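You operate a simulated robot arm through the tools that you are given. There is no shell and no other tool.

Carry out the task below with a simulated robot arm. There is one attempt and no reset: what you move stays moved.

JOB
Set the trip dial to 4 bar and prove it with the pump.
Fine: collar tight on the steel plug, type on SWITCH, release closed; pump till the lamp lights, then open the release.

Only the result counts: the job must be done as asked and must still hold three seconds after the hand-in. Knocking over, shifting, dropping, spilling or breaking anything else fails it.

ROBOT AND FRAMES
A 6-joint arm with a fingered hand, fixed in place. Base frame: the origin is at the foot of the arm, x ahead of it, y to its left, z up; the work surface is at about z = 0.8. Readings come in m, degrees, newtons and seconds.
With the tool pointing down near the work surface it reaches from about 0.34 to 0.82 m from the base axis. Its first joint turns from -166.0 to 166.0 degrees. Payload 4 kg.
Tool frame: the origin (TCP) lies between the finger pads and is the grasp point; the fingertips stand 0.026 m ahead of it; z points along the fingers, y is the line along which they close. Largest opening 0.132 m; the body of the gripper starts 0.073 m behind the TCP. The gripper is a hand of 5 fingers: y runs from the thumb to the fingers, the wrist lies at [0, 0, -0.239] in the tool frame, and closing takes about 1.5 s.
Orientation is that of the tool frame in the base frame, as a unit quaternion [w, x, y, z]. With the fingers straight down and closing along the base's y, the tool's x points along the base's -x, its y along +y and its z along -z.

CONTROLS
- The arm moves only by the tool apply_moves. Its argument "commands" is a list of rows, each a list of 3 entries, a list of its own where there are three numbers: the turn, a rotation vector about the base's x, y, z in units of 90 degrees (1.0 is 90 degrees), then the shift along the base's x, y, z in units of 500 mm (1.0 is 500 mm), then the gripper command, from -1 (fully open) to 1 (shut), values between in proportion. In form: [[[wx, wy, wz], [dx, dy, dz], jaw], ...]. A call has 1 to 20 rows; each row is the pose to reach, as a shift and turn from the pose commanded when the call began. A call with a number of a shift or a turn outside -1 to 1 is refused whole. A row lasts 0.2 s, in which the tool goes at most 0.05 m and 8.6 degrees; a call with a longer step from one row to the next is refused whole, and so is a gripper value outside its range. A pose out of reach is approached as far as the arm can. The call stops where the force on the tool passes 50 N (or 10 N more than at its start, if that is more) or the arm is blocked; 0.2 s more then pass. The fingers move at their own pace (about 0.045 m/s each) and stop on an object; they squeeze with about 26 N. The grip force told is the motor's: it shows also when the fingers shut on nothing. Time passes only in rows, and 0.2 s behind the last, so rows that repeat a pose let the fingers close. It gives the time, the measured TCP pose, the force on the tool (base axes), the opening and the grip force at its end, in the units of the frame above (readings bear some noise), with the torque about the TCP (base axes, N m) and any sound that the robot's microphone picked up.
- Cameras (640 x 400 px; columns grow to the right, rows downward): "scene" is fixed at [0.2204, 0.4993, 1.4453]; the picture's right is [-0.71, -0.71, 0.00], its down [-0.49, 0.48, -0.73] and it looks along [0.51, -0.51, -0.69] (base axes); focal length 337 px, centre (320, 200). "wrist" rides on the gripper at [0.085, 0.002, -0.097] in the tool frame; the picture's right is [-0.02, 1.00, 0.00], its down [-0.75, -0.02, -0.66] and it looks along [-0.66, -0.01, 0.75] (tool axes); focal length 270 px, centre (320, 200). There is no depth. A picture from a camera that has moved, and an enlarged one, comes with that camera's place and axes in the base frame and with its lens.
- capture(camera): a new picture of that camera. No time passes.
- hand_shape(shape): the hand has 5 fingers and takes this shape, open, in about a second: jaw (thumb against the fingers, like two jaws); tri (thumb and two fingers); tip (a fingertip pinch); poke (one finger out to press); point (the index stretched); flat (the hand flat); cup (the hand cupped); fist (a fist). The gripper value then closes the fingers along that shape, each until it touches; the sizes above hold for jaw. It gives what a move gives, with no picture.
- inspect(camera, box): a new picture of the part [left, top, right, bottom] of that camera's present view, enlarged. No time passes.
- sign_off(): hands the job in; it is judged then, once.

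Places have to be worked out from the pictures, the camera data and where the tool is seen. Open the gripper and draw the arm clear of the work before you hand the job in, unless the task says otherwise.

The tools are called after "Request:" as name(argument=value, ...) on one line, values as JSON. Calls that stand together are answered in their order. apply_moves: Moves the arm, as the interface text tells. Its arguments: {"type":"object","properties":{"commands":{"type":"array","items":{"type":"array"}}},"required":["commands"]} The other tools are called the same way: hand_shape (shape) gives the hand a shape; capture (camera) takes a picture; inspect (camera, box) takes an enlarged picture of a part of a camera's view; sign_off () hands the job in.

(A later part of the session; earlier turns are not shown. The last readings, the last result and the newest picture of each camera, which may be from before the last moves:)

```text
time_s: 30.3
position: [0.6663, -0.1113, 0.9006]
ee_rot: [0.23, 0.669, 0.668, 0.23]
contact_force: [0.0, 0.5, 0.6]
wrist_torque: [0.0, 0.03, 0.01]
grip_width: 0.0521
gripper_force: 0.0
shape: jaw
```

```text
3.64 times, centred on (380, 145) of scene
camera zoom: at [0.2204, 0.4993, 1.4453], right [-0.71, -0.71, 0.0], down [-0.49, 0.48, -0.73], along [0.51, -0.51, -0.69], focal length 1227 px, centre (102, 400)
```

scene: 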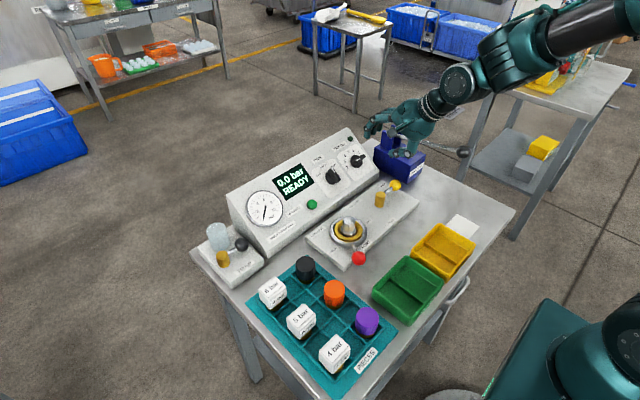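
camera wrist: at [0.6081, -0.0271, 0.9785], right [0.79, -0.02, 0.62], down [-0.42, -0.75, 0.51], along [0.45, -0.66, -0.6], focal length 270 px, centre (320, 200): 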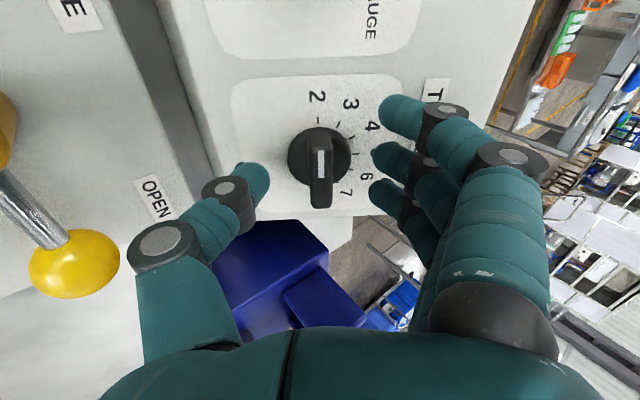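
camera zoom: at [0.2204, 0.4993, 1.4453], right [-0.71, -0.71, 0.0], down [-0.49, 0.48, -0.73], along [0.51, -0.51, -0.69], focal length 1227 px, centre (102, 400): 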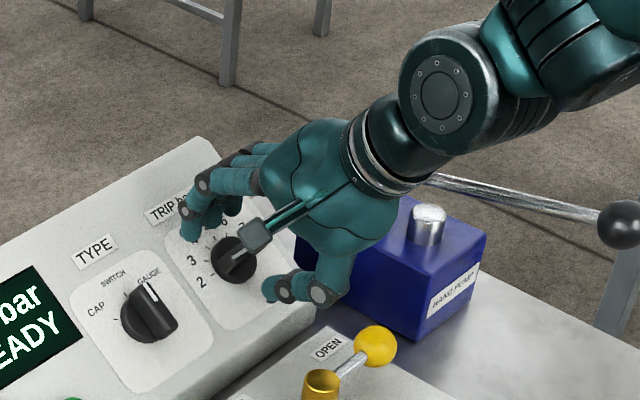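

Clear and aligned. I advance the last 3 mm and close on the bar.

Request:
apply_moves(commands=[[[0, 0, 0], [0.0025, 0, -0.003], 0.2], [[0, 0, 0], [0.005, 0, -0.006], 0.2], [[0, 0, 0], [0.005, 0, -0.006], 0.5], [[0, 0, 0], [0.005, 0, -0.006], 0.7], [[0, 0, 0], [0.005, 0, -0.006], 1], [[0, 0, 0], [0.005, 0, -0.006], 1], [[0, 0, 0], [0.005, 0, -0.006], 1], [[0, 0, 0], [0.005, 0, -0.006], 1], [[0, 0, 0], [0.005, 0, -0.006], 1]])

Request:
capture(camera="wrist")

Request:
inspect(camera="scene", box=[310, 90, 450, 200])

```text
time_s: 32.3
position: [0.669, -0.1122, 0.8967]
ee_rot: [0.23, 0.669, 0.669, 0.23]
contact_force: [-6.4, -0.2, -6.1]
wrist_torque: [0.02, 0.1, 0.01]
grip_width: 0.0017
gripper_force: 25.8
shape: jaw
```

```text
taken
camera wrist: at [0.6108, -0.0277, 0.9748], right [0.79, -0.02, 0.61], down [-0.42, -0.75, 0.51], along [0.45, -0.66, -0.6], focal length 270 px, centre (320, 200)
```

wrist: 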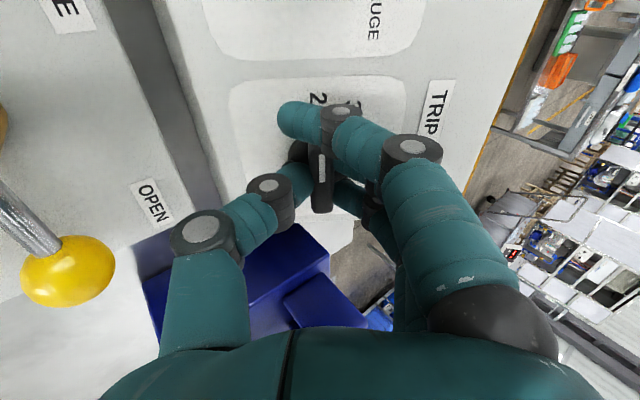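

```text
3.64 times, centred on (380, 145) of scene
camera zoom: at [0.2204, 0.4993, 1.4453], right [-0.71, -0.71, 0.0], down [-0.49, 0.48, -0.73], along [0.51, -0.51, -0.69], focal length 1227 px, centre (102, 400)
```

zoom: 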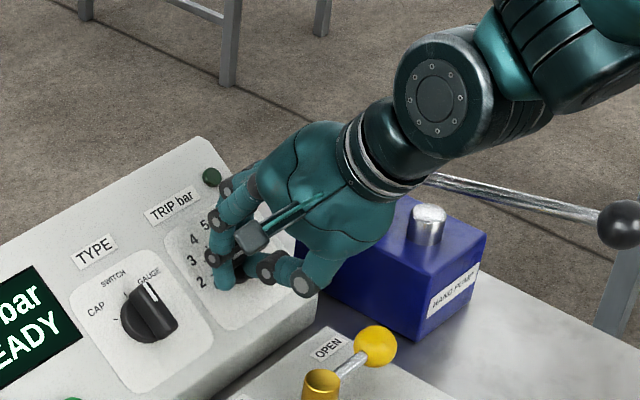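

The bar is held. I turn the hand +60° about the dial axis, from 2 to 4.

Request:
apply_moves(commands=[[[0.0513, 0, -0.0657], [0, 0, 0], 1], [[0.1026, 0, -0.1313], [0, 0, 0], 1], [[0.1539, 0, -0.197], [0, 0, 0], 1], [[0.2052, 0, -0.2627], [0, 0, 0], 1], [[0.2565, 0, -0.3283], [0, 0, 0], 1], [[0.3079, 0, -0.394], [0, 0, 0], 1], [[0.3592, 0, -0.4597], [0, 0, 0], 1], [[0.4105, 0, -0.5253], [0, 0, 0], 1], [[0.4105, 0, -0.5253], [0, 0, 0], 1]])

Request:
capture(camera="wrist")

Request:
inspect(camera="scene", box=[310, 90, 450, 200])

```text
time_s: 34.3
position: [0.6718, -0.1119, 0.8986]
ee_rot: [0.084, 0.913, 0.245, 0.315]
contact_force: [7.4, 3.2, -6.8]
wrist_torque: [-0.09, 0.02, -0.05]
grip_width: 0.0009
gripper_force: 26.7
shape: jaw
```

```text
taken
camera wrist: at [0.6689, -0.0716, 1.021], right [0.38, -0.88, 0.3], down [-0.93, -0.36, 0.11], along [0.01, -0.32, -0.95], focal length 270 px, centre (320, 200)
```

wrist: 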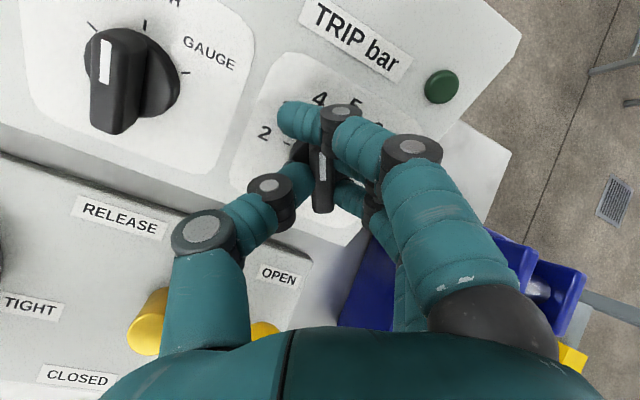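

```text
3.64 times, centred on (380, 145) of scene
camera zoom: at [0.2204, 0.4993, 1.4453], right [-0.71, -0.71, 0.0], down [-0.49, 0.48, -0.73], along [0.51, -0.51, -0.69], focal length 1227 px, centre (102, 400)
```

zoom: 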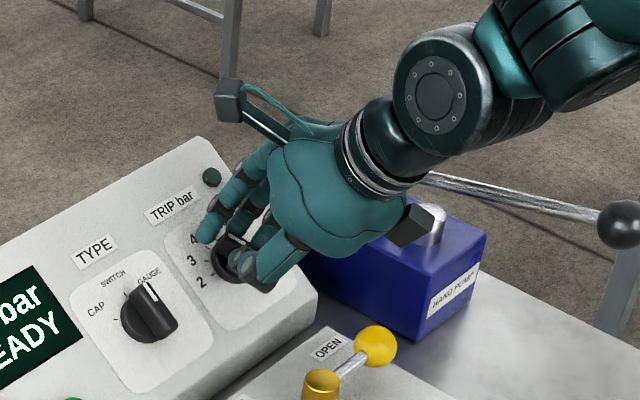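

The pointer followed to about 4. I open, back off along the axis and check the dial.

Request:
apply_moves(commands=[[[0, 0, 0], [0, 0, 0], 0.2], [[0, 0, 0], [0, 0, 0], 0.2], [[0, 0, 0], [0, 0, 0], 0.2], [[0, 0, 0], [-0.02, 0, 0.026], 0.2], [[0, 0, 0], [-0.06, 0, 0.077], 0.2], [[0, 0, 0], [-0.11, 0, 0.141], 0.2], [[0, 0, 0], [-0.14, 0, 0.18], 0.2], [[0, 0, 0], [-0.14, 0, 0.18], 0.2]])

Request:
capture(camera="wrist")

Request:
inspect(camera="scene", box=[310, 90, 450, 200])

```text
time_s: 36.1
position: [0.5999, -0.1108, 0.9866]
ee_rot: [0.084, 0.913, 0.245, 0.315]
contact_force: [0.2, 0.0, -0.3]
wrist_torque: [0.01, -0.01, -0.01]
grip_width: 0.0524
gripper_force: 0.1
shape: jaw
```

```text
taken
camera wrist: at [0.5979, -0.0697, 1.1087], right [0.38, -0.88, 0.3], down [-0.93, -0.36, 0.11], along [0.01, -0.32, -0.95], focal length 270 px, centre (320, 200)
```

wrist: 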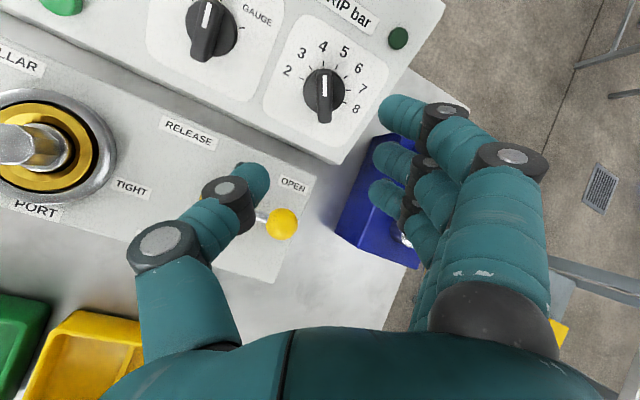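

```text
3.64 times, centred on (380, 145) of scene
camera zoom: at [0.2204, 0.4993, 1.4453], right [-0.71, -0.71, 0.0], down [-0.49, 0.48, -0.73], along [0.51, -0.51, -0.69], focal length 1227 px, centre (102, 400)
```

zoom: 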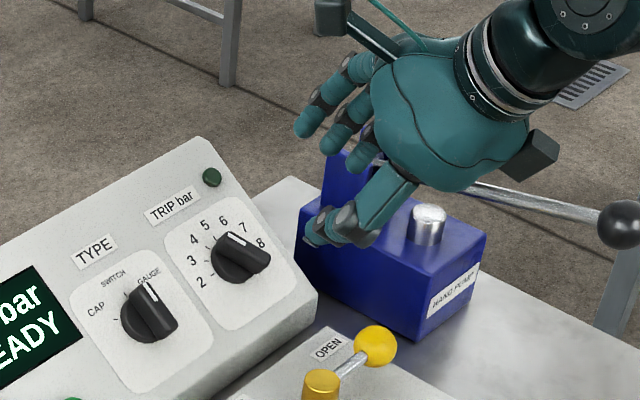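

Request:
inspect(camera="wrist", box=[250, 10, 410, 140])

```text
3.08 times, centred on (330, 75) of wrist
camera zoom: at [0.5979, -0.0697, 1.1087], right [0.38, -0.88, 0.3], down [-0.93, -0.36, 0.11], along [0.01, -0.32, -0.95], focal length 832 px, centre (289, 585)
```

zoom: 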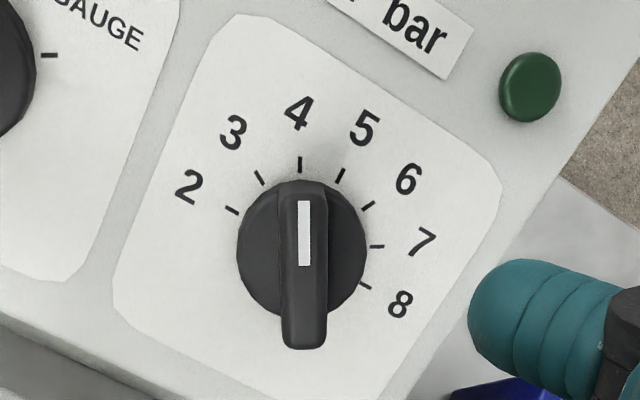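

The dial points at 4. Next is the collar, so I lift away and unwind the hand back to the tool-down posture.

Request:
apply_moves(commands=[[[-0.057, 0, 0.073], [-0.022, 0.011, 0.022], 0.2], [[-0.114, 0, 0.146], [-0.044, 0.022, 0.044], 0.2], [[-0.171, 0, 0.219], [-0.066, 0.033, 0.066], 0.2], [[-0.228, 0, 0.292], [-0.088, 0.044, 0.088], 0.2], [[-0.285, 0, 0.365], [-0.11, 0.055, 0.11], 0.2], [[-0.342, 0, 0.438], [-0.132, 0.066, 0.132], 0.2], [[-0.399, 0, 0.511], [-0.154, 0.077, 0.154], 0.2], [[-0.456, 0, 0.584], [-0.176, 0.088, 0.176], 0.2], [[-0.513, 0, 0.657], [-0.2, 0.1, 0.2], 0.2]])

Request:
apply_moves(commands=[[[-0.057, 0, 0.073], [0, 0, 0], 0.2], [[-0.114, 0, 0.146], [0, 0, 0], 0.2], [[-0.171, 0, 0.219], [0, 0, 0], 0.2], [[-0.228, 0, 0.292], [0, 0, 0], 0.2], [[-0.285, 0, 0.365], [0, 0, 0], 0.2], [[-0.342, 0, 0.438], [0, 0, 0], 0.2], [[-0.399, 0, 0.511], [0, 0, 0], 0.2], [[-0.456, 0, 0.584], [0, 0, 0], 0.2], [[-0.513, 0, 0.657], [0, 0, 0], 0.2]])

Request:
apply_moves(commands=[[[0, 0.0844, 0], [-0.01, 0.04, 0], 0.2], [[0, 0.1689, 0], [-0.02, 0.08, 0], 0.2], [[0, 0.2533, 0], [-0.04, 0.12, 0], 0.2], [[0, 0.3378, 0], [-0.06, 0.16, 0], 0.2], [[0, 0.4222, 0], [-0.08, 0.2, 0], 0.2], [[0, 0.4222, 0], [-0.1, 0.24, 0], 0.2], [[0, 0.4222, 0], [-0.1, 0.24, 0], 0.2]])

Request:
capture(camera="wrist")

Request:
capture(camera="scene")

```text
time_s: 38.1
position: [0.5006, -0.0625, 1.089]
ee_rot: [0.258, 0.575, 0.751, 0.197]
contact_force: [-0.8, -0.1, 0.1]
wrist_torque: [-0.01, 0.01, -0.02]
grip_width: 0.0522
gripper_force: 0.2
shape: jaw
```

```text
time_s: 40.1
position: [0.5, -0.0623, 1.0883]
ee_rot: [0.326, -0.001, 0.945, 0.0]
contact_force: [0.1, 0.2, 0.0]
wrist_torque: [0.0, 0.0, 0.01]
grip_width: 0.0521
gripper_force: 0.1
shape: jaw
```

```text
time_s: 41.7
position: [0.4502, 0.058, 1.0884]
ee_rot: [-0.001, 0.0, 1.0, 0.0]
contact_force: [0.3, -0.7, 0.7]
wrist_torque: [0.02, 0.02, 0.01]
grip_width: 0.0523
gripper_force: 0.2
shape: jaw
```

```text
taken
camera wrist: at [0.3651, 0.0604, 1.1851], right [0.02, 1.0, 0.0], down [0.75, -0.01, 0.66], along [0.66, -0.01, -0.75], focal length 270 px, centre (320, 200)
```

wrist: 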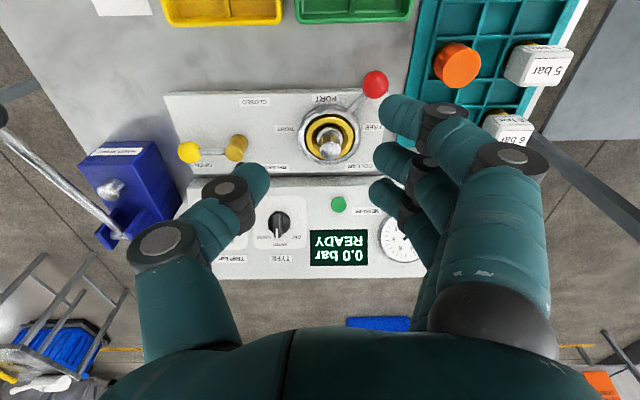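

```text
taken
```

scene: 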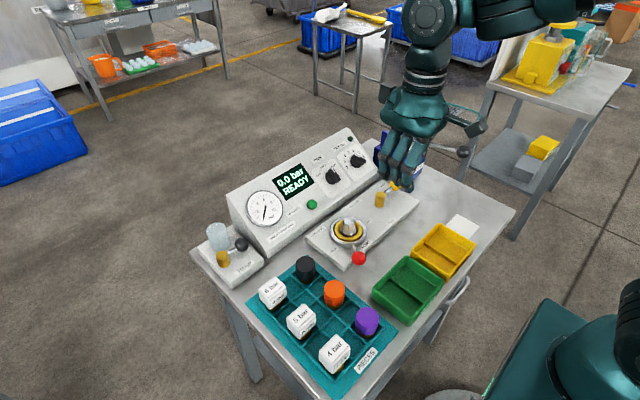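

I zoom on the collar from this second viewpoint to pin down the red ball and ring positions and heights.

Request:
inspect(camera="wrist", box=[260, 50, 430, 190])

Request:
inspect(camera="scene", box=[290, 180, 430, 290])

```text
2.86 times, centred on (345, 120) of wrist
camera zoom: at [0.3651, 0.0604, 1.1851], right [0.02, 1.0, 0.0], down [0.75, -0.01, 0.66], along [0.66, -0.01, -0.75], focal length 772 px, centre (249, 429)
```

zoom: 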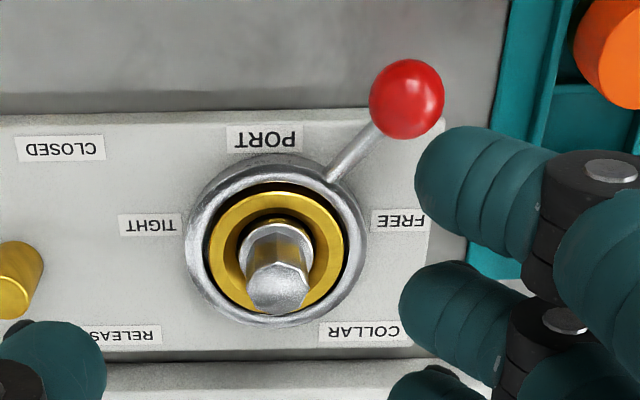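

```text
3.64 times, centred on (360, 235) of scene
camera zoom: at [0.2204, 0.4993, 1.4453], right [-0.71, -0.71, 0.0], down [-0.49, 0.48, -0.73], along [0.51, -0.51, -0.69], focal length 1227 px, centre (174, 73)
```

zoom: 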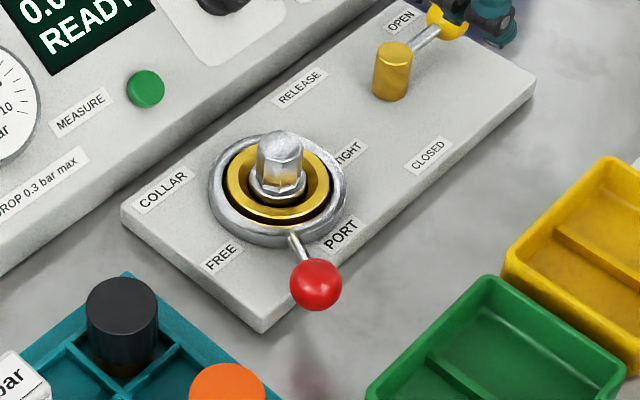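

Red ball ≈ (0.4745, 0.124, 0.853), collar centre ≈ (0.551, 0.072), plate top ≈ 0.826. I yaw the hand -34° so the fingers straddle the ball along its arc, and descend part way.

Request:
apply_moves(commands=[[[0, 0, -0.076], [0.011, 0.025, 0], 0.2], [[0, 0, -0.152], [0.022, 0.05, -0.03], 0.2], [[0, 0, -0.228], [0.034, 0.076, -0.08], 0.2], [[0, 0, -0.304], [0.045, 0.101, -0.14], 0.2], [[0, 0, -0.38], [0.057, 0.126, -0.2], 0.2], [[0, 0, -0.38], [0.057, 0.126, -0.27], 0.2], [[0, 0, -0.38], [0.057, 0.126, -0.32], 0.2], [[0, 0, -0.38], [0.057, 0.126, -0.32], 0.2]])

Request:
capture(camera="wrist")

Request:
inspect(camera="scene", box=[270, 160, 430, 290])

```text
time_s: 43.5
position: [0.4787, 0.1205, 0.9301]
ee_rot: [0.0, 0.294, 0.956, 0.0]
contact_force: [0.4, -0.4, -0.2]
wrist_torque: [-0.04, 0.01, 0.01]
grip_width: 0.052
gripper_force: 0.0
shape: jaw
```

```text
taken
camera wrist: at [0.4095, 0.1703, 1.0268], right [0.58, 0.82, 0.0], down [0.61, -0.44, 0.66], along [0.54, -0.38, -0.75], focal length 270 px, centre (320, 200)
```

wrist: 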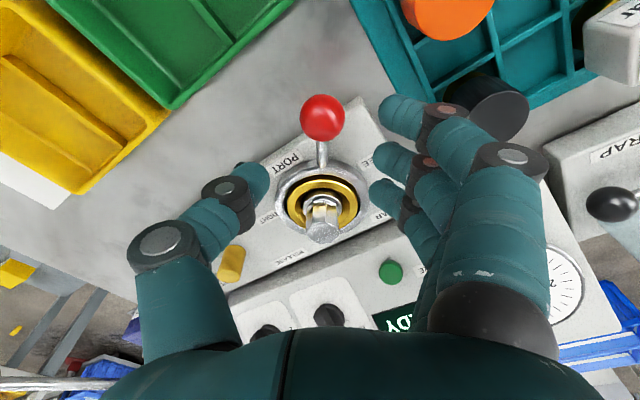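

```text
3.08 times, centred on (350, 225) of scene
camera zoom: at [0.2204, 0.4993, 1.4453], right [-0.71, -0.71, 0.0], down [-0.49, 0.48, -0.73], along [0.51, -0.51, -0.69], focal length 1038 px, centre (228, 123)
```

zoom: 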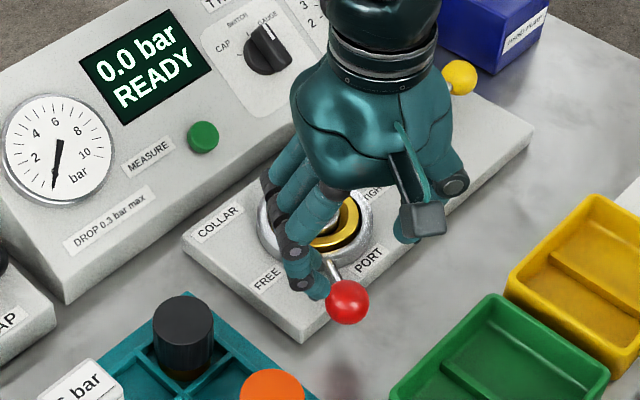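

Ball aligned with the gap. To keep fingertips above the neighbouring pieces and bin rims I only go down until the tips sit just below the ball's upper half (tips z≈0.847).

Request:
apply_moves(commands=[[[0, 0, 0], [-0.0166, 0.0126, -0.03], 0.2], [[0, 0, 0], [-0.0166, 0.0126, -0.07], 0.2], [[0, 0, 0], [-0.0166, 0.0126, -0.1], 0.2], [[0, 0, 0], [-0.0166, 0.0126, -0.114], 0.2], [[0, 0, 0], [-0.0166, 0.0126, -0.114], 0.2]])

Request:
capture(camera="wrist")

Request:
inspect(camera="scene", box=[270, 160, 430, 290])

```text
time_s: 44.7
position: [0.4707, 0.1278, 0.8714]
ee_rot: [-0.001, 0.294, 0.956, 0.001]
contact_force: [-0.8, -0.7, -0.8]
wrist_torque: [-0.01, 0.0, 0.02]
grip_width: 0.0523
gripper_force: 0.1
shape: jaw
```

```text
taken
camera wrist: at [0.4005, 0.1762, 0.9689], right [0.58, 0.82, 0.0], down [0.61, -0.44, 0.66], along [0.54, -0.38, -0.75], focal length 270 px, centre (320, 200)
```

wrist: 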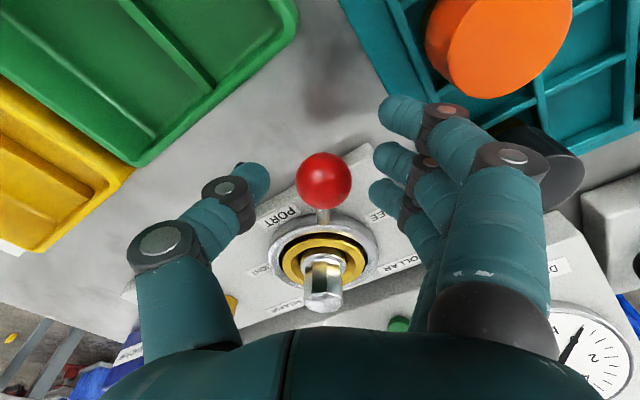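

```text
3.08 times, centred on (350, 225) of scene
camera zoom: at [0.2204, 0.4993, 1.4453], right [-0.71, -0.71, 0.0], down [-0.49, 0.48, -0.73], along [0.51, -0.51, -0.69], focal length 1038 px, centre (228, 123)
```

zoom: 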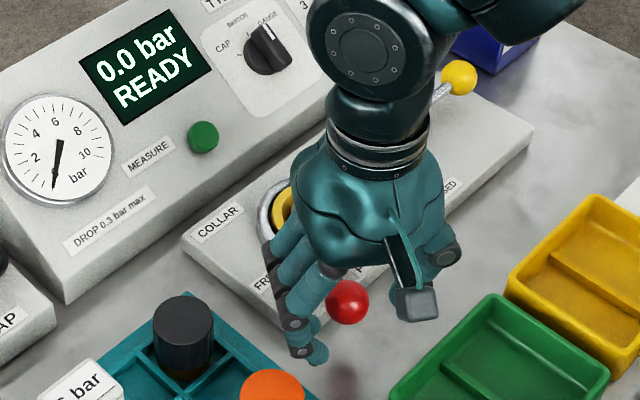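

The ball sits between the fingers with tips just past its centre. Green bin rim is near z≈0.84, so I raise a touch and sweep along the arc on a slightly smaller radius, turning the hand with the lever, and watch the force.

Request:
apply_moves(commands=[[[0, 0, 0], [0, 0, 0.008], 0.2], [[0, 0, 0.0667], [-0.0028, -0.0216, 0.008], 0.2], [[0, 0, 0.1333], [-0.0036, -0.0424, 0.008], 0.2], [[0, 0, 0.2], [-0.004, -0.0616, 0.008], 0.2], [[0, 0, 0.2667], [-0.0062, -0.0794, 0.008], 0.2], [[0, 0, 0.3333], [-0.0084, -0.0972, 0.008], 0.2]])

Request:
capture(camera="wrist")

Request:
inspect(camera="scene", box=[270, 160, 430, 290])

```text
time_s: 46.1
position: [0.4675, 0.079, 0.8759]
ee_rot: [0.001, 0.034, 0.999, 0.0]
contact_force: [-4.2, 2.4, 2.9]
wrist_torque: [0.17, 0.09, 0.1]
grip_width: 0.0532
gripper_force: 0.0
shape: jaw
```

```text
taken
camera wrist: at [0.3822, 0.0864, 0.9727], right [0.09, 1.0, 0.0], down [0.75, -0.07, 0.66], along [0.65, -0.06, -0.75], focal length 270 px, centre (320, 200)
```

wrist: 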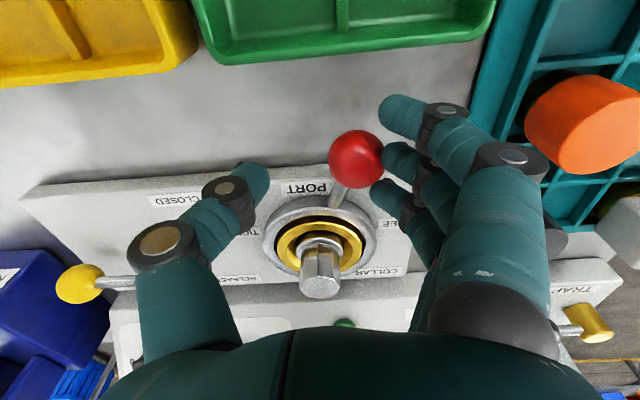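

```text
3.08 times, centred on (350, 225) of scene
camera zoom: at [0.2204, 0.4993, 1.4453], right [-0.71, -0.71, 0.0], down [-0.49, 0.48, -0.73], along [0.51, -0.51, -0.69], focal length 1038 px, centre (228, 123)
```

zoom: 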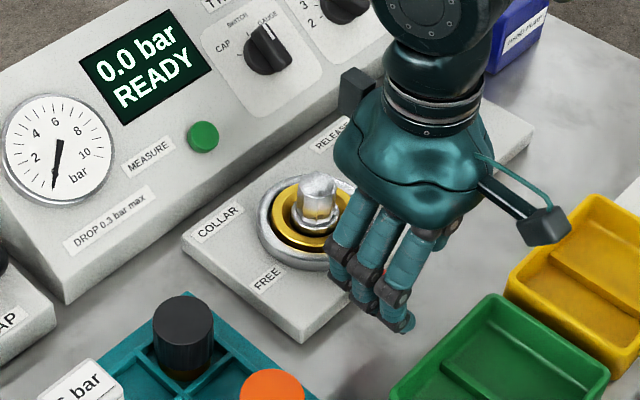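

The ball is moving along with only about 5 N. I continue the sweep toward TIGHT.

Request:
apply_moves(commands=[[[0, 0, 0.0667], [-0.0004, -0.0178, 0], 0.2], [[0, 0, 0.1333], [0.0012, -0.0354, 0], 0.2], [[0, 0, 0.2], [0.0046, -0.053, 0], 0.2], [[0, 0, 0.2667], [0.0096, -0.07, 0], 0.2], [[0, 0, 0.3333], [0.0166, -0.0864, 0], 0.2]])

Request:
capture(camera="wrist")

Request:
inspect(camera="scene", box=[270, 160, 430, 290])

```text
time_s: 47.3
position: [0.4732, 0.0346, 0.8752]
ee_rot: [-0.001, -0.225, 0.974, -0.001]
contact_force: [-3.3, 0.0, 3.0]
wrist_torque: [0.1, 0.16, 0.07]
grip_width: 0.0532
gripper_force: 0.1
shape: jaw
```

```text
taken
camera wrist: at [0.3968, -0.0003, 0.9724], right [-0.42, 0.91, 0.0], down [0.68, 0.32, 0.66], along [0.6, 0.28, -0.75], focal length 270 px, centre (320, 200)
```

wrist: 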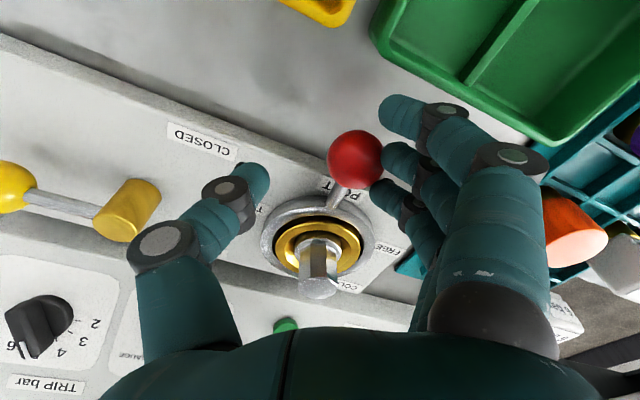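

```text
3.08 times, centred on (350, 225) of scene
camera zoom: at [0.2204, 0.4993, 1.4453], right [-0.71, -0.71, 0.0], down [-0.49, 0.48, -0.73], along [0.51, -0.51, -0.69], focal length 1038 px, centre (228, 123)
```

zoom: 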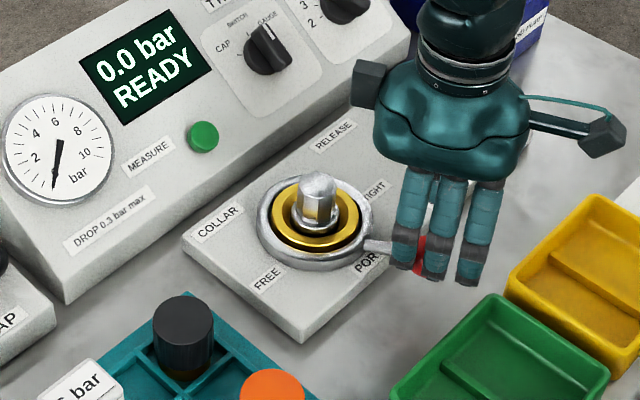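

Still free. I continue further around, checking for the stop.

Request:
apply_moves(commands=[[[0, 0, 0.0667], [0.0086, -0.0156, 0], 0.2], [[0, 0, 0.1333], [0.0186, -0.0302, 0], 0.2], [[0, 0, 0.2], [0.0302, -0.0436, 0], 0.2]])

Request:
capture(camera="wrist")

Request:
inspect(camera="scene", box=[270, 160, 430, 290])

```text
time_s: 48.1
position: [0.4903, 0.0119, 0.8738]
ee_rot: [0.0, -0.374, 0.928, 0.001]
contact_force: [-2.8, -0.8, 1.9]
wrist_torque: [0.04, 0.07, 0.06]
grip_width: 0.053
gripper_force: 0.1
shape: jaw
```

```text
taken
camera wrist: at [0.4268, -0.044, 0.9714], right [-0.68, 0.73, 0.0], down [0.55, 0.51, 0.66], along [0.48, 0.45, -0.75], focal length 270 px, centre (320, 200)
```

wrist: 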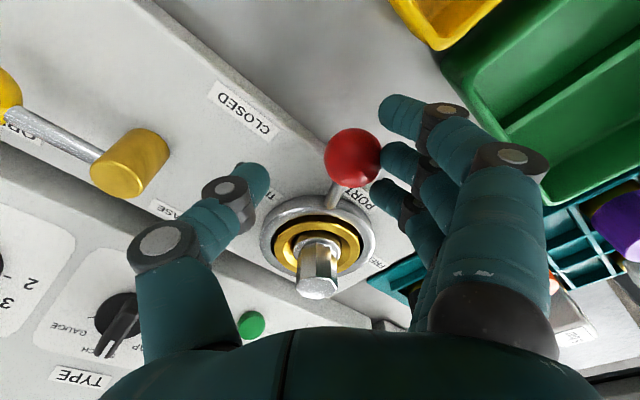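

```text
3.08 times, centred on (350, 225) of scene
camera zoom: at [0.2204, 0.4993, 1.4453], right [-0.71, -0.71, 0.0], down [-0.49, 0.48, -0.73], along [0.51, -0.51, -0.69], focal length 1038 px, centre (228, 123)
```

zoom: 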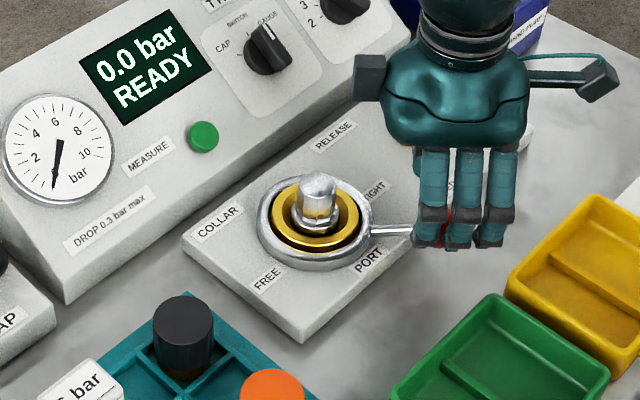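

Lever still turns easily and is past the PORT label. I keep going around toward the TIGHT label.

Request:
apply_moves(commands=[[[0, 0, 0.0667], [0.013, -0.0122, 0], 0.2], [[0, 0, 0.1333], [0.0272, -0.023, 0], 0.2], [[0, 0, 0.2], [0.0424, -0.0322, 0], 0.2]])

Request:
capture(camera="wrist")

Request:
inspect(camera="scene", box=[270, 160, 430, 290])

```text
time_s: 48.9
position: [0.5112, 0.0009, 0.8755]
ee_rot: [0.002, -0.516, 0.856, 0.001]
contact_force: [1.4, 38.5, 8.7]
wrist_torque: [1.05, 0.31, -1.65]
grip_width: 0.0605
gripper_force: 0.1
shape: jaw
```

```text
taken
camera wrist: at [0.4693, -0.0731, 0.9722], right [-0.87, 0.48, 0.0], down [0.36, 0.66, 0.66], along [0.32, 0.58, -0.75], focal length 270 px, centre (320, 200)
```

wrist: 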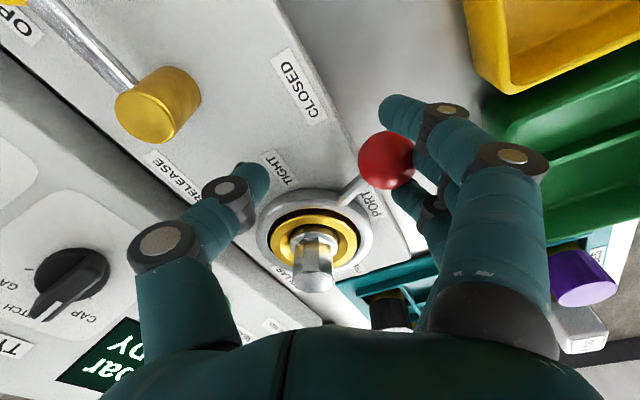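

```text
3.08 times, centred on (350, 225) of scene
camera zoom: at [0.2204, 0.4993, 1.4453], right [-0.71, -0.71, 0.0], down [-0.49, 0.48, -0.73], along [0.51, -0.51, -0.69], focal length 1038 px, centre (228, 123)
```

zoom: 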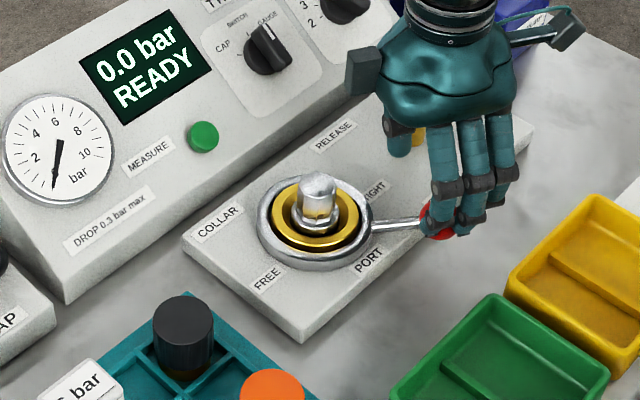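

A firm stop now pushes back with about 39 N; the lever is at roughly 214°, mirrored from FREE, so the collar is tight. I ease back to centre the cage and lift straight off the ball.

Request:
apply_moves(commands=[[[0, 0, -0.0667], [-0.0152, 0.0092, 0], 0.2], [[0, 0, -0.1333], [-0.0294, 0.02, 0], 0.2], [[0, 0, -0.2], [-0.0424, 0.0322, 0], 0.2], [[0, 0, -0.2444], [-0.0502, 0.041, 0], 0.2], [[0, 0, -0.2444], [-0.0502, 0.041, 0.05], 0.2], [[0, 0, -0.2444], [-0.0502, 0.041, 0.13], 0.2], [[0, 0, -0.2444], [-0.0502, 0.041, 0.22], 0.2], [[0, 0, -0.2444], [-0.0502, 0.041, 0.3], 0.2], [[0, 0, -0.2444], [-0.0502, 0.041, 0.3], 0.2]])

Request:
capture(camera="wrist")

Request:
inspect(camera="scene", box=[270, 160, 430, 290])

```text
time_s: 50.9
position: [0.4881, 0.0177, 1.0263]
ee_rot: [0.0, -0.341, 0.94, 0.0]
contact_force: [-0.9, -0.2, -0.8]
wrist_torque: [0.02, 0.02, -0.01]
grip_width: 0.0523
gripper_force: 0.0
shape: jaw
```

```text
taken
camera wrist: at [0.4201, -0.0343, 1.1245], right [-0.62, 0.78, 0.0], down [0.59, 0.47, 0.66], along [0.51, 0.41, -0.75], focal length 270 px, centre (320, 200)
```

wrist: 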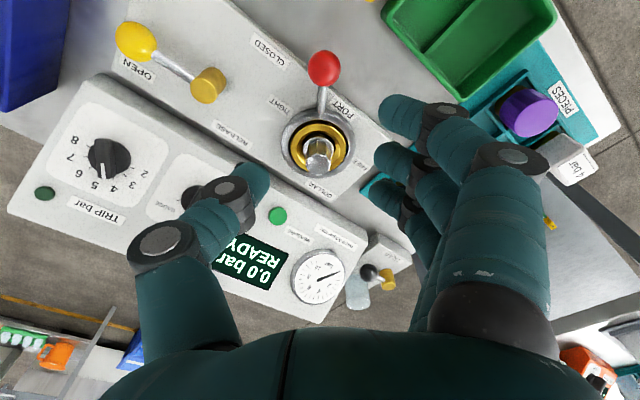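

```text
3.08 times, centred on (350, 225) of scene
camera zoom: at [0.2204, 0.4993, 1.4453], right [-0.71, -0.71, 0.0], down [-0.49, 0.48, -0.73], along [0.51, -0.51, -0.69], focal length 1038 px, centre (228, 123)
```

zoom: 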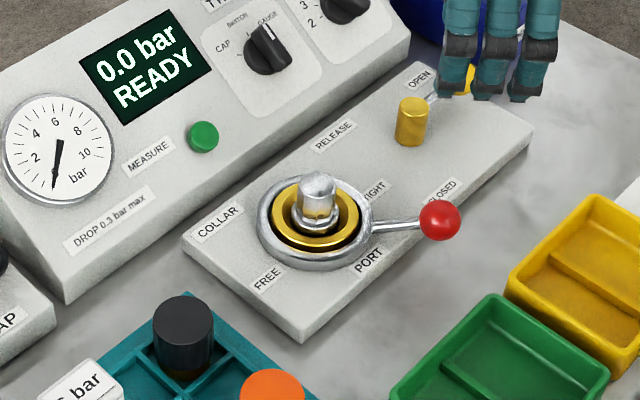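

The collar is over at TIGHT. For the release lever, space is tight near the collar ball, so I try the one-finger "poke" shape here in free air to see its footprint.

Request:
hand_shape(shape="poke")

Request:
capture(camera="wrist")

Request:
inspect(camera="scene", box=[350, 60, 510, 190])

```text
time_s: 51.8
position: [0.4873, 0.0184, 1.0268]
ee_rot: [0.0, -0.34, 0.94, 0.0]
contact_force: [-0.2, -0.4, -0.5]
wrist_torque: [-0.01, -0.03, 0.01]
grip_width: 0.0002
gripper_force: 0.0
shape: poke
```

```text
taken
camera wrist: at [0.4202, -0.0344, 1.124], right [-0.62, 0.78, 0.0], down [0.59, 0.47, 0.66], along [0.51, 0.41, -0.75], focal length 270 px, centre (320, 200)
```

wrist: 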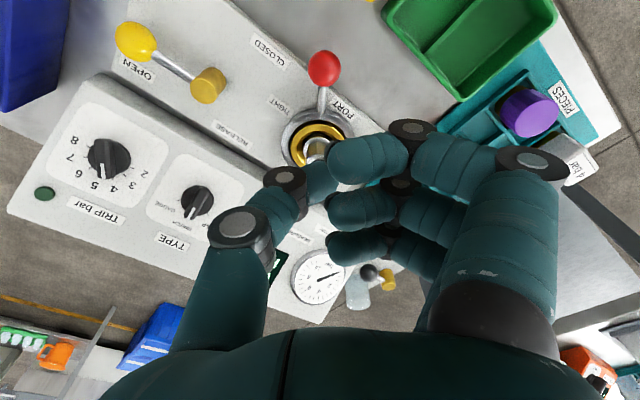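

```text
3.08 times, centred on (430, 125) of scene
camera zoom: at [0.2204, 0.4993, 1.4453], right [-0.71, -0.71, 0.0], down [-0.49, 0.48, -0.73], along [0.51, -0.51, -0.69], focal length 1038 px, centre (-18, 431)
```

zoom: 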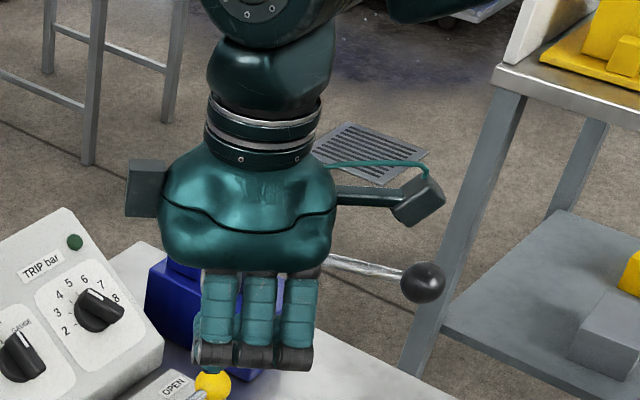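

I can't see which finger is out in this shape; I try "point" for comparison.

Request:
hand_shape(shape="point")

Request:
capture(camera="wrist")

Request:
inspect(camera="scene", box=[350, 60, 510, 190])

```text
time_s: 52.7
position: [0.4853, 0.0183, 1.0261]
ee_rot: [0.001, -0.34, 0.94, 0.001]
contact_force: [-0.1, -0.1, 0.2]
wrist_torque: [0.01, 0.02, 0.02]
grip_width: 0.1262
gripper_force: 0.0
shape: point
```

```text
taken
camera wrist: at [0.4202, -0.0344, 1.124], right [-0.62, 0.78, 0.0], down [0.59, 0.47, 0.66], along [0.51, 0.41, -0.75], focal length 270 px, centre (320, 200)
```

wrist: 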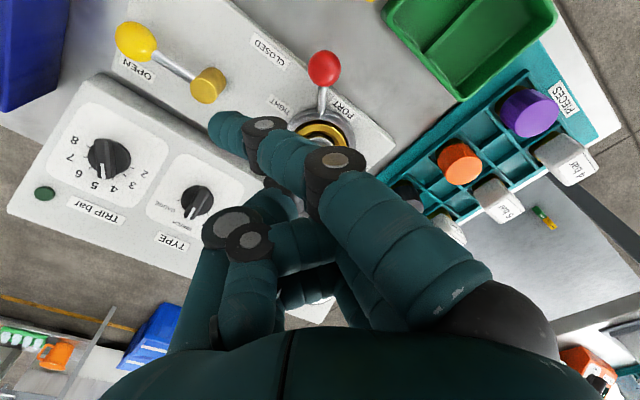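

```text
3.08 times, centred on (430, 125) of scene
camera zoom: at [0.2204, 0.4993, 1.4453], right [-0.71, -0.71, 0.0], down [-0.49, 0.48, -0.73], along [0.51, -0.51, -0.69], focal length 1038 px, centre (-18, 431)
```

zoom: 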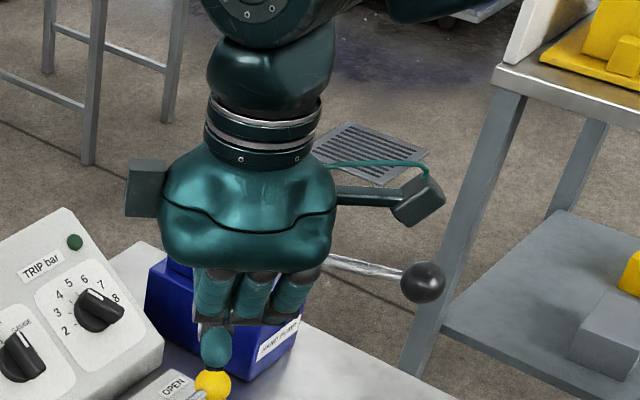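

In "point" only one finger reaches out, with its tip about 0.06 m ahead of the TCP and 0.055 m toward the thumb side, so it has a small footprint. I move above the +x side of the release ball (≈(0.562, -0.128, 0.853)) with zero yaw.

Request:
apply_moves(commands=[[[0, 0, -0.0737], [0.041, -0.03, 0], -1], [[0, 0, -0.1473], [0.082, -0.06, 0], -1], [[0, 0, -0.221], [0.123, -0.09, 0], -1], [[0, 0, -0.2947], [0.164, -0.12, 0], -1], [[0, 0, -0.3683], [0.205, -0.15, 0], -1], [[0, 0, -0.442], [0.247, -0.182, 0], -1], [[0, 0, -0.442], [0.247, -0.182, -0.05], -1], [[0, 0, -0.442], [0.247, -0.182, -0.08], -1], [[0, 0, -0.442], [0.247, -0.182, -0.08], -1]])

Request:
capture(camera="wrist")

Request:
capture(camera="scene")

Request:
inspect(camera="scene", box=[310, 110, 450, 220])

```text
time_s: 54.7
position: [0.61, -0.0729, 0.9845]
ee_rot: [0.0, 0.0, 1.0, 0.0]
contact_force: [0.4, -0.6, 0.9]
wrist_torque: [0.04, 0.05, 0.0]
grip_width: 0.126
gripper_force: 0.0
shape: point
```

```text
taken
camera wrist: at [0.5248, -0.0701, 1.082], right [0.02, 1.0, 0.0], down [0.75, -0.01, 0.66], along [0.66, -0.01, -0.75], focal length 270 px, centre (320, 200)
```

wrist: 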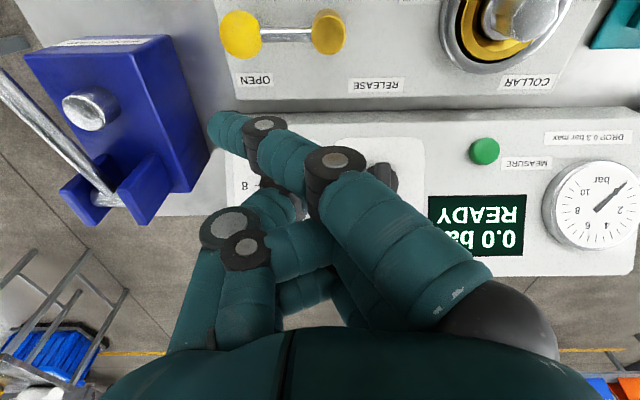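

```text
taken
```

scene: 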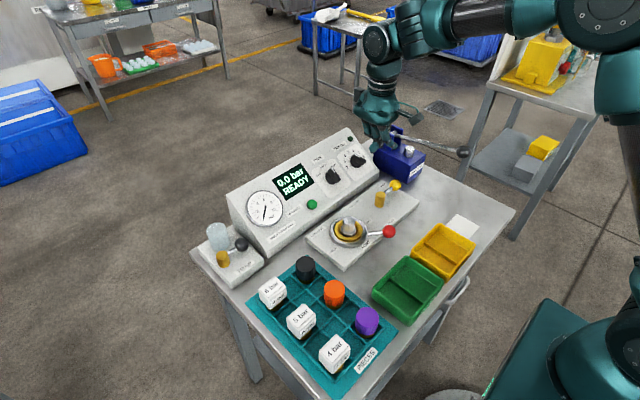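

```text
3.64 times, centred on (380, 165) of scene
camera zoom: at [0.2204, 0.4993, 1.4453], right [-0.71, -0.71, 0.0], down [-0.49, 0.48, -0.73], along [0.51, -0.51, -0.69], focal length 1227 px, centre (102, 327)
```

zoom: 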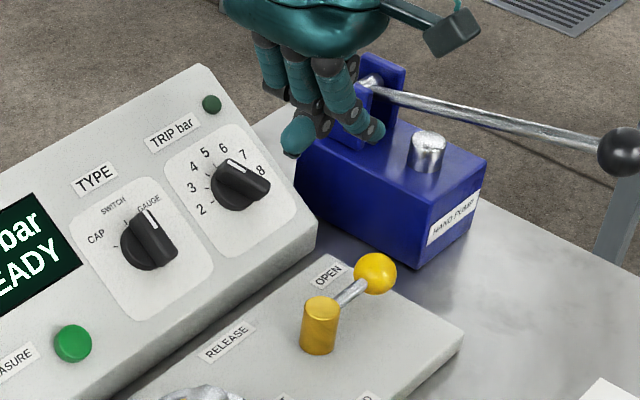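

The index in "point" turns out to stick out sideways with the thumb below it, so it is a poor poker. I go back to the jaw cage that worked on the collar, but with the hand turned so the camera is away from the pump; first I lift and reshape.

Request:
apply_moves(commands=[[[0, 0, 0], [-0.02, 0, 0.08], -1], [[0, 0, 0], [-0.06, 0, 0.15], -1], [[0, 0, 0], [-0.096, -0.01, 0.15], -1]])

Request:
hand_shape(shape="jaw")

Request:
apply_moves(commands=[[[0, 0, -0.0909], [0, -0.01, 0], 0.2], [[0, 0, -0.1818], [0, -0.02, 0], 0.2], [[0, 0, -0.2727], [0, -0.03, 0], 0.2], [[0, 0, -0.3636], [0, -0.04, 0], 0.2], [[0, 0, -0.4545], [0, -0.05, 0], 0.2], [[0, 0, -0.5454], [0, -0.06, 0], 0.2], [[0, 0, -0.6363], [0, -0.07, 0], 0.2], [[0, 0, -0.7272], [0, -0.08, 0], 0.2], [[0, 0, -0.8181], [0, -0.09, 0], 0.2], [[0, 0, -0.909], [0, -0.099, 0], 0.2], [[0, 0, -1.0], [0, -0.099, 0], 0.2], [[0, 0, -1.0], [0, -0.099, -0.06], 0.2], [[0, 0, -1.0], [0, -0.099, -0.12], 0.2], [[0, 0, -1.0], [0, -0.099, -0.18], 0.2], [[0, 0, -1.0], [0, -0.099, -0.22], 0.2], [[0, 0, -1.0], [0, -0.099, -0.22], 0.2]])

Request:
capture(camera="wrist")

Request:
inspect(camera="scene", box=[310, 110, 450, 220])

```text
time_s: 55.5
position: [0.5619, -0.0781, 1.0586]
ee_rot: [0.0, 0.0, 1.0, -0.001]
contact_force: [-0.6, 0.0, 0.0]
wrist_torque: [-0.01, -0.06, 0.02]
grip_width: 0.1261
gripper_force: 0.1
shape: point
```

```text
time_s: 56.4
position: [0.5617, -0.0787, 1.0586]
ee_rot: [0.0, -0.001, 1.0, 0.0]
contact_force: [0.2, 0.4, -0.5]
wrist_torque: [-0.01, 0.0, -0.03]
grip_width: 0.1318
gripper_force: 0.0
shape: jaw
```

```text
time_s: 59.8
position: [0.5609, -0.1286, 0.9502]
ee_rot: [0.0, 0.706, 0.708, 0.001]
contact_force: [-0.4, 0.9, -0.5]
wrist_torque: [0.05, 0.0, -0.03]
grip_width: 0.0534
gripper_force: 0.0
shape: jaw
```

```text
taken
camera wrist: at [0.5622, -0.0437, 1.0467], right [1.0, -0.02, 0.0], down [-0.01, -0.75, 0.66], along [-0.01, -0.66, -0.75], focal length 270 px, centre (320, 200)
```

wrist: 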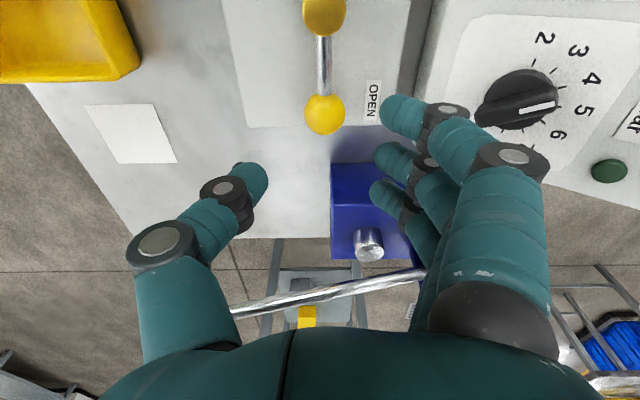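

```text
3.64 times, centred on (380, 165) of scene
camera zoom: at [0.2204, 0.4993, 1.4453], right [-0.71, -0.71, 0.0], down [-0.49, 0.48, -0.73], along [0.51, -0.51, -0.69], focal length 1227 px, centre (102, 327)
```

zoom: 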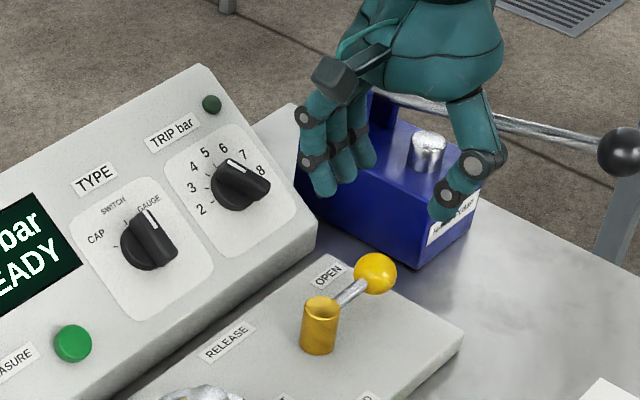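

The release ball is centred in the gap and the pump body stays clear (its near face is around y≈-0.21). I lower the cage over the ball.

Request:
apply_moves(commands=[[[0, 0, 0], [0.002, 0.002, -0.05], 0.2], [[0, 0, 0], [0.002, 0.002, -0.1], 0.2], [[0, 0, 0], [0.002, 0.002, -0.14], 0.2], [[0, 0, 0], [0.002, 0.002, -0.152], 0.2], [[0, 0, 0], [0.002, 0.002, -0.152], 0.2]])

Request:
capture(camera="wrist")

Request:
inspect(camera="scene", box=[310, 110, 450, 220])

```text
time_s: 61.0
position: [0.5634, -0.1279, 0.8744]
ee_rot: [0.001, 0.706, 0.708, 0.0]
contact_force: [-0.2, -0.3, 0.0]
wrist_torque: [0.03, 0.05, -0.03]
grip_width: 0.0535
gripper_force: 0.0
shape: jaw
```

```text
taken
camera wrist: at [0.5632, -0.0429, 0.9715], right [1.0, -0.02, 0.0], down [-0.01, -0.75, 0.66], along [-0.01, -0.66, -0.75], focal length 270 px, centre (320, 200)
```

wrist: 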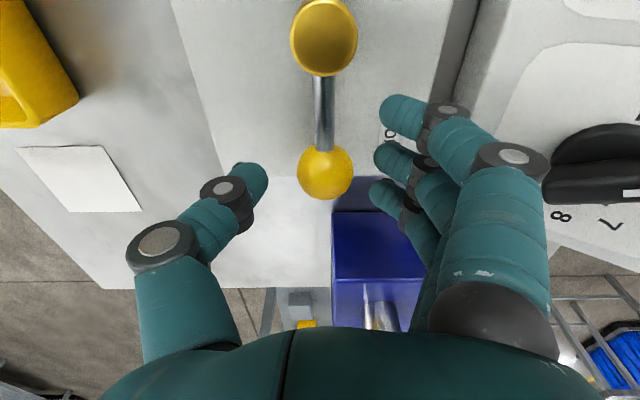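

```text
3.64 times, centred on (380, 165) of scene
camera zoom: at [0.2204, 0.4993, 1.4453], right [-0.71, -0.71, 0.0], down [-0.49, 0.48, -0.73], along [0.51, -0.51, -0.69], focal length 1227 px, centre (102, 327)
```

zoom: 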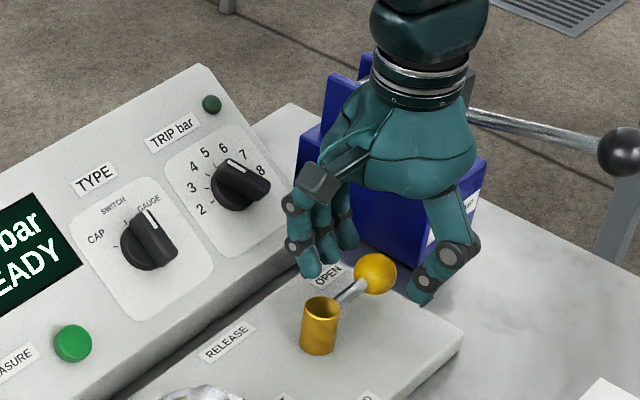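

Ball centre is about 0.022 m below the TCP, inside the cage. I sweep it along the arc from OPEN toward CLOSED, turning the hand with it, halfway first.

Request:
apply_moves(commands=[[[0, 0, 0], [0, 0, -0.005], 0.2], [[0, 0, -0.0889], [-0.018, 0.0012, -0.005], 0.2], [[0, 0, -0.1778], [-0.0358, 0.005, -0.005], 0.2], [[0, 0, -0.2667], [-0.0528, 0.0112, -0.005], 0.2], [[0, 0, -0.3556], [-0.0688, 0.0198, -0.005], 0.2], [[0, 0, -0.4444], [-0.0836, 0.0304, -0.005], 0.2]])

Request:
capture(camera="wrist")

Request:
inspect(camera="scene", box=[310, 130, 450, 240])

```text
time_s: 62.4
position: [0.521, -0.1124, 0.8716]
ee_rot: [0.0, 0.907, 0.422, 0.0]
contact_force: [0.6, 0.0, -1.4]
wrist_torque: [-0.02, -0.04, -0.03]
grip_width: 0.0537
gripper_force: 0.1
shape: jaw
```

```text
taken
camera wrist: at [0.5757, -0.0485, 0.969], right [0.75, -0.66, 0.0], down [-0.5, -0.57, 0.66], along [-0.43, -0.49, -0.75], focal length 270 px, centre (320, 200)
```

wrist: 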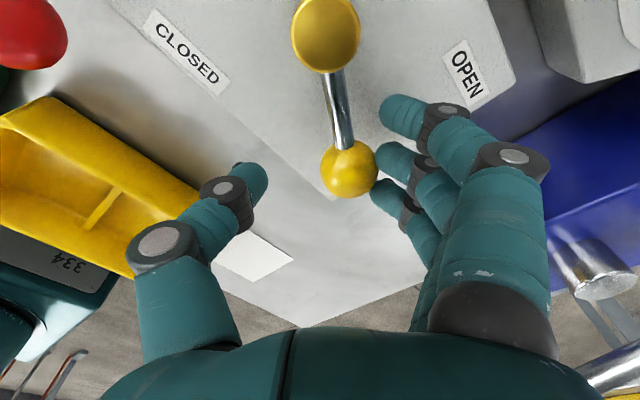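

```text
3.64 times, centred on (380, 185) of scene
camera zoom: at [0.2204, 0.4993, 1.4453], right [-0.71, -0.71, 0.0], down [-0.49, 0.48, -0.73], along [0.51, -0.51, -0.69], focal length 1227 px, centre (102, 254)
```

zoom: 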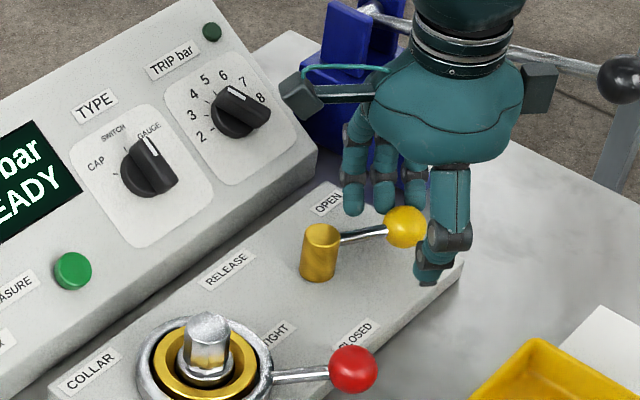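

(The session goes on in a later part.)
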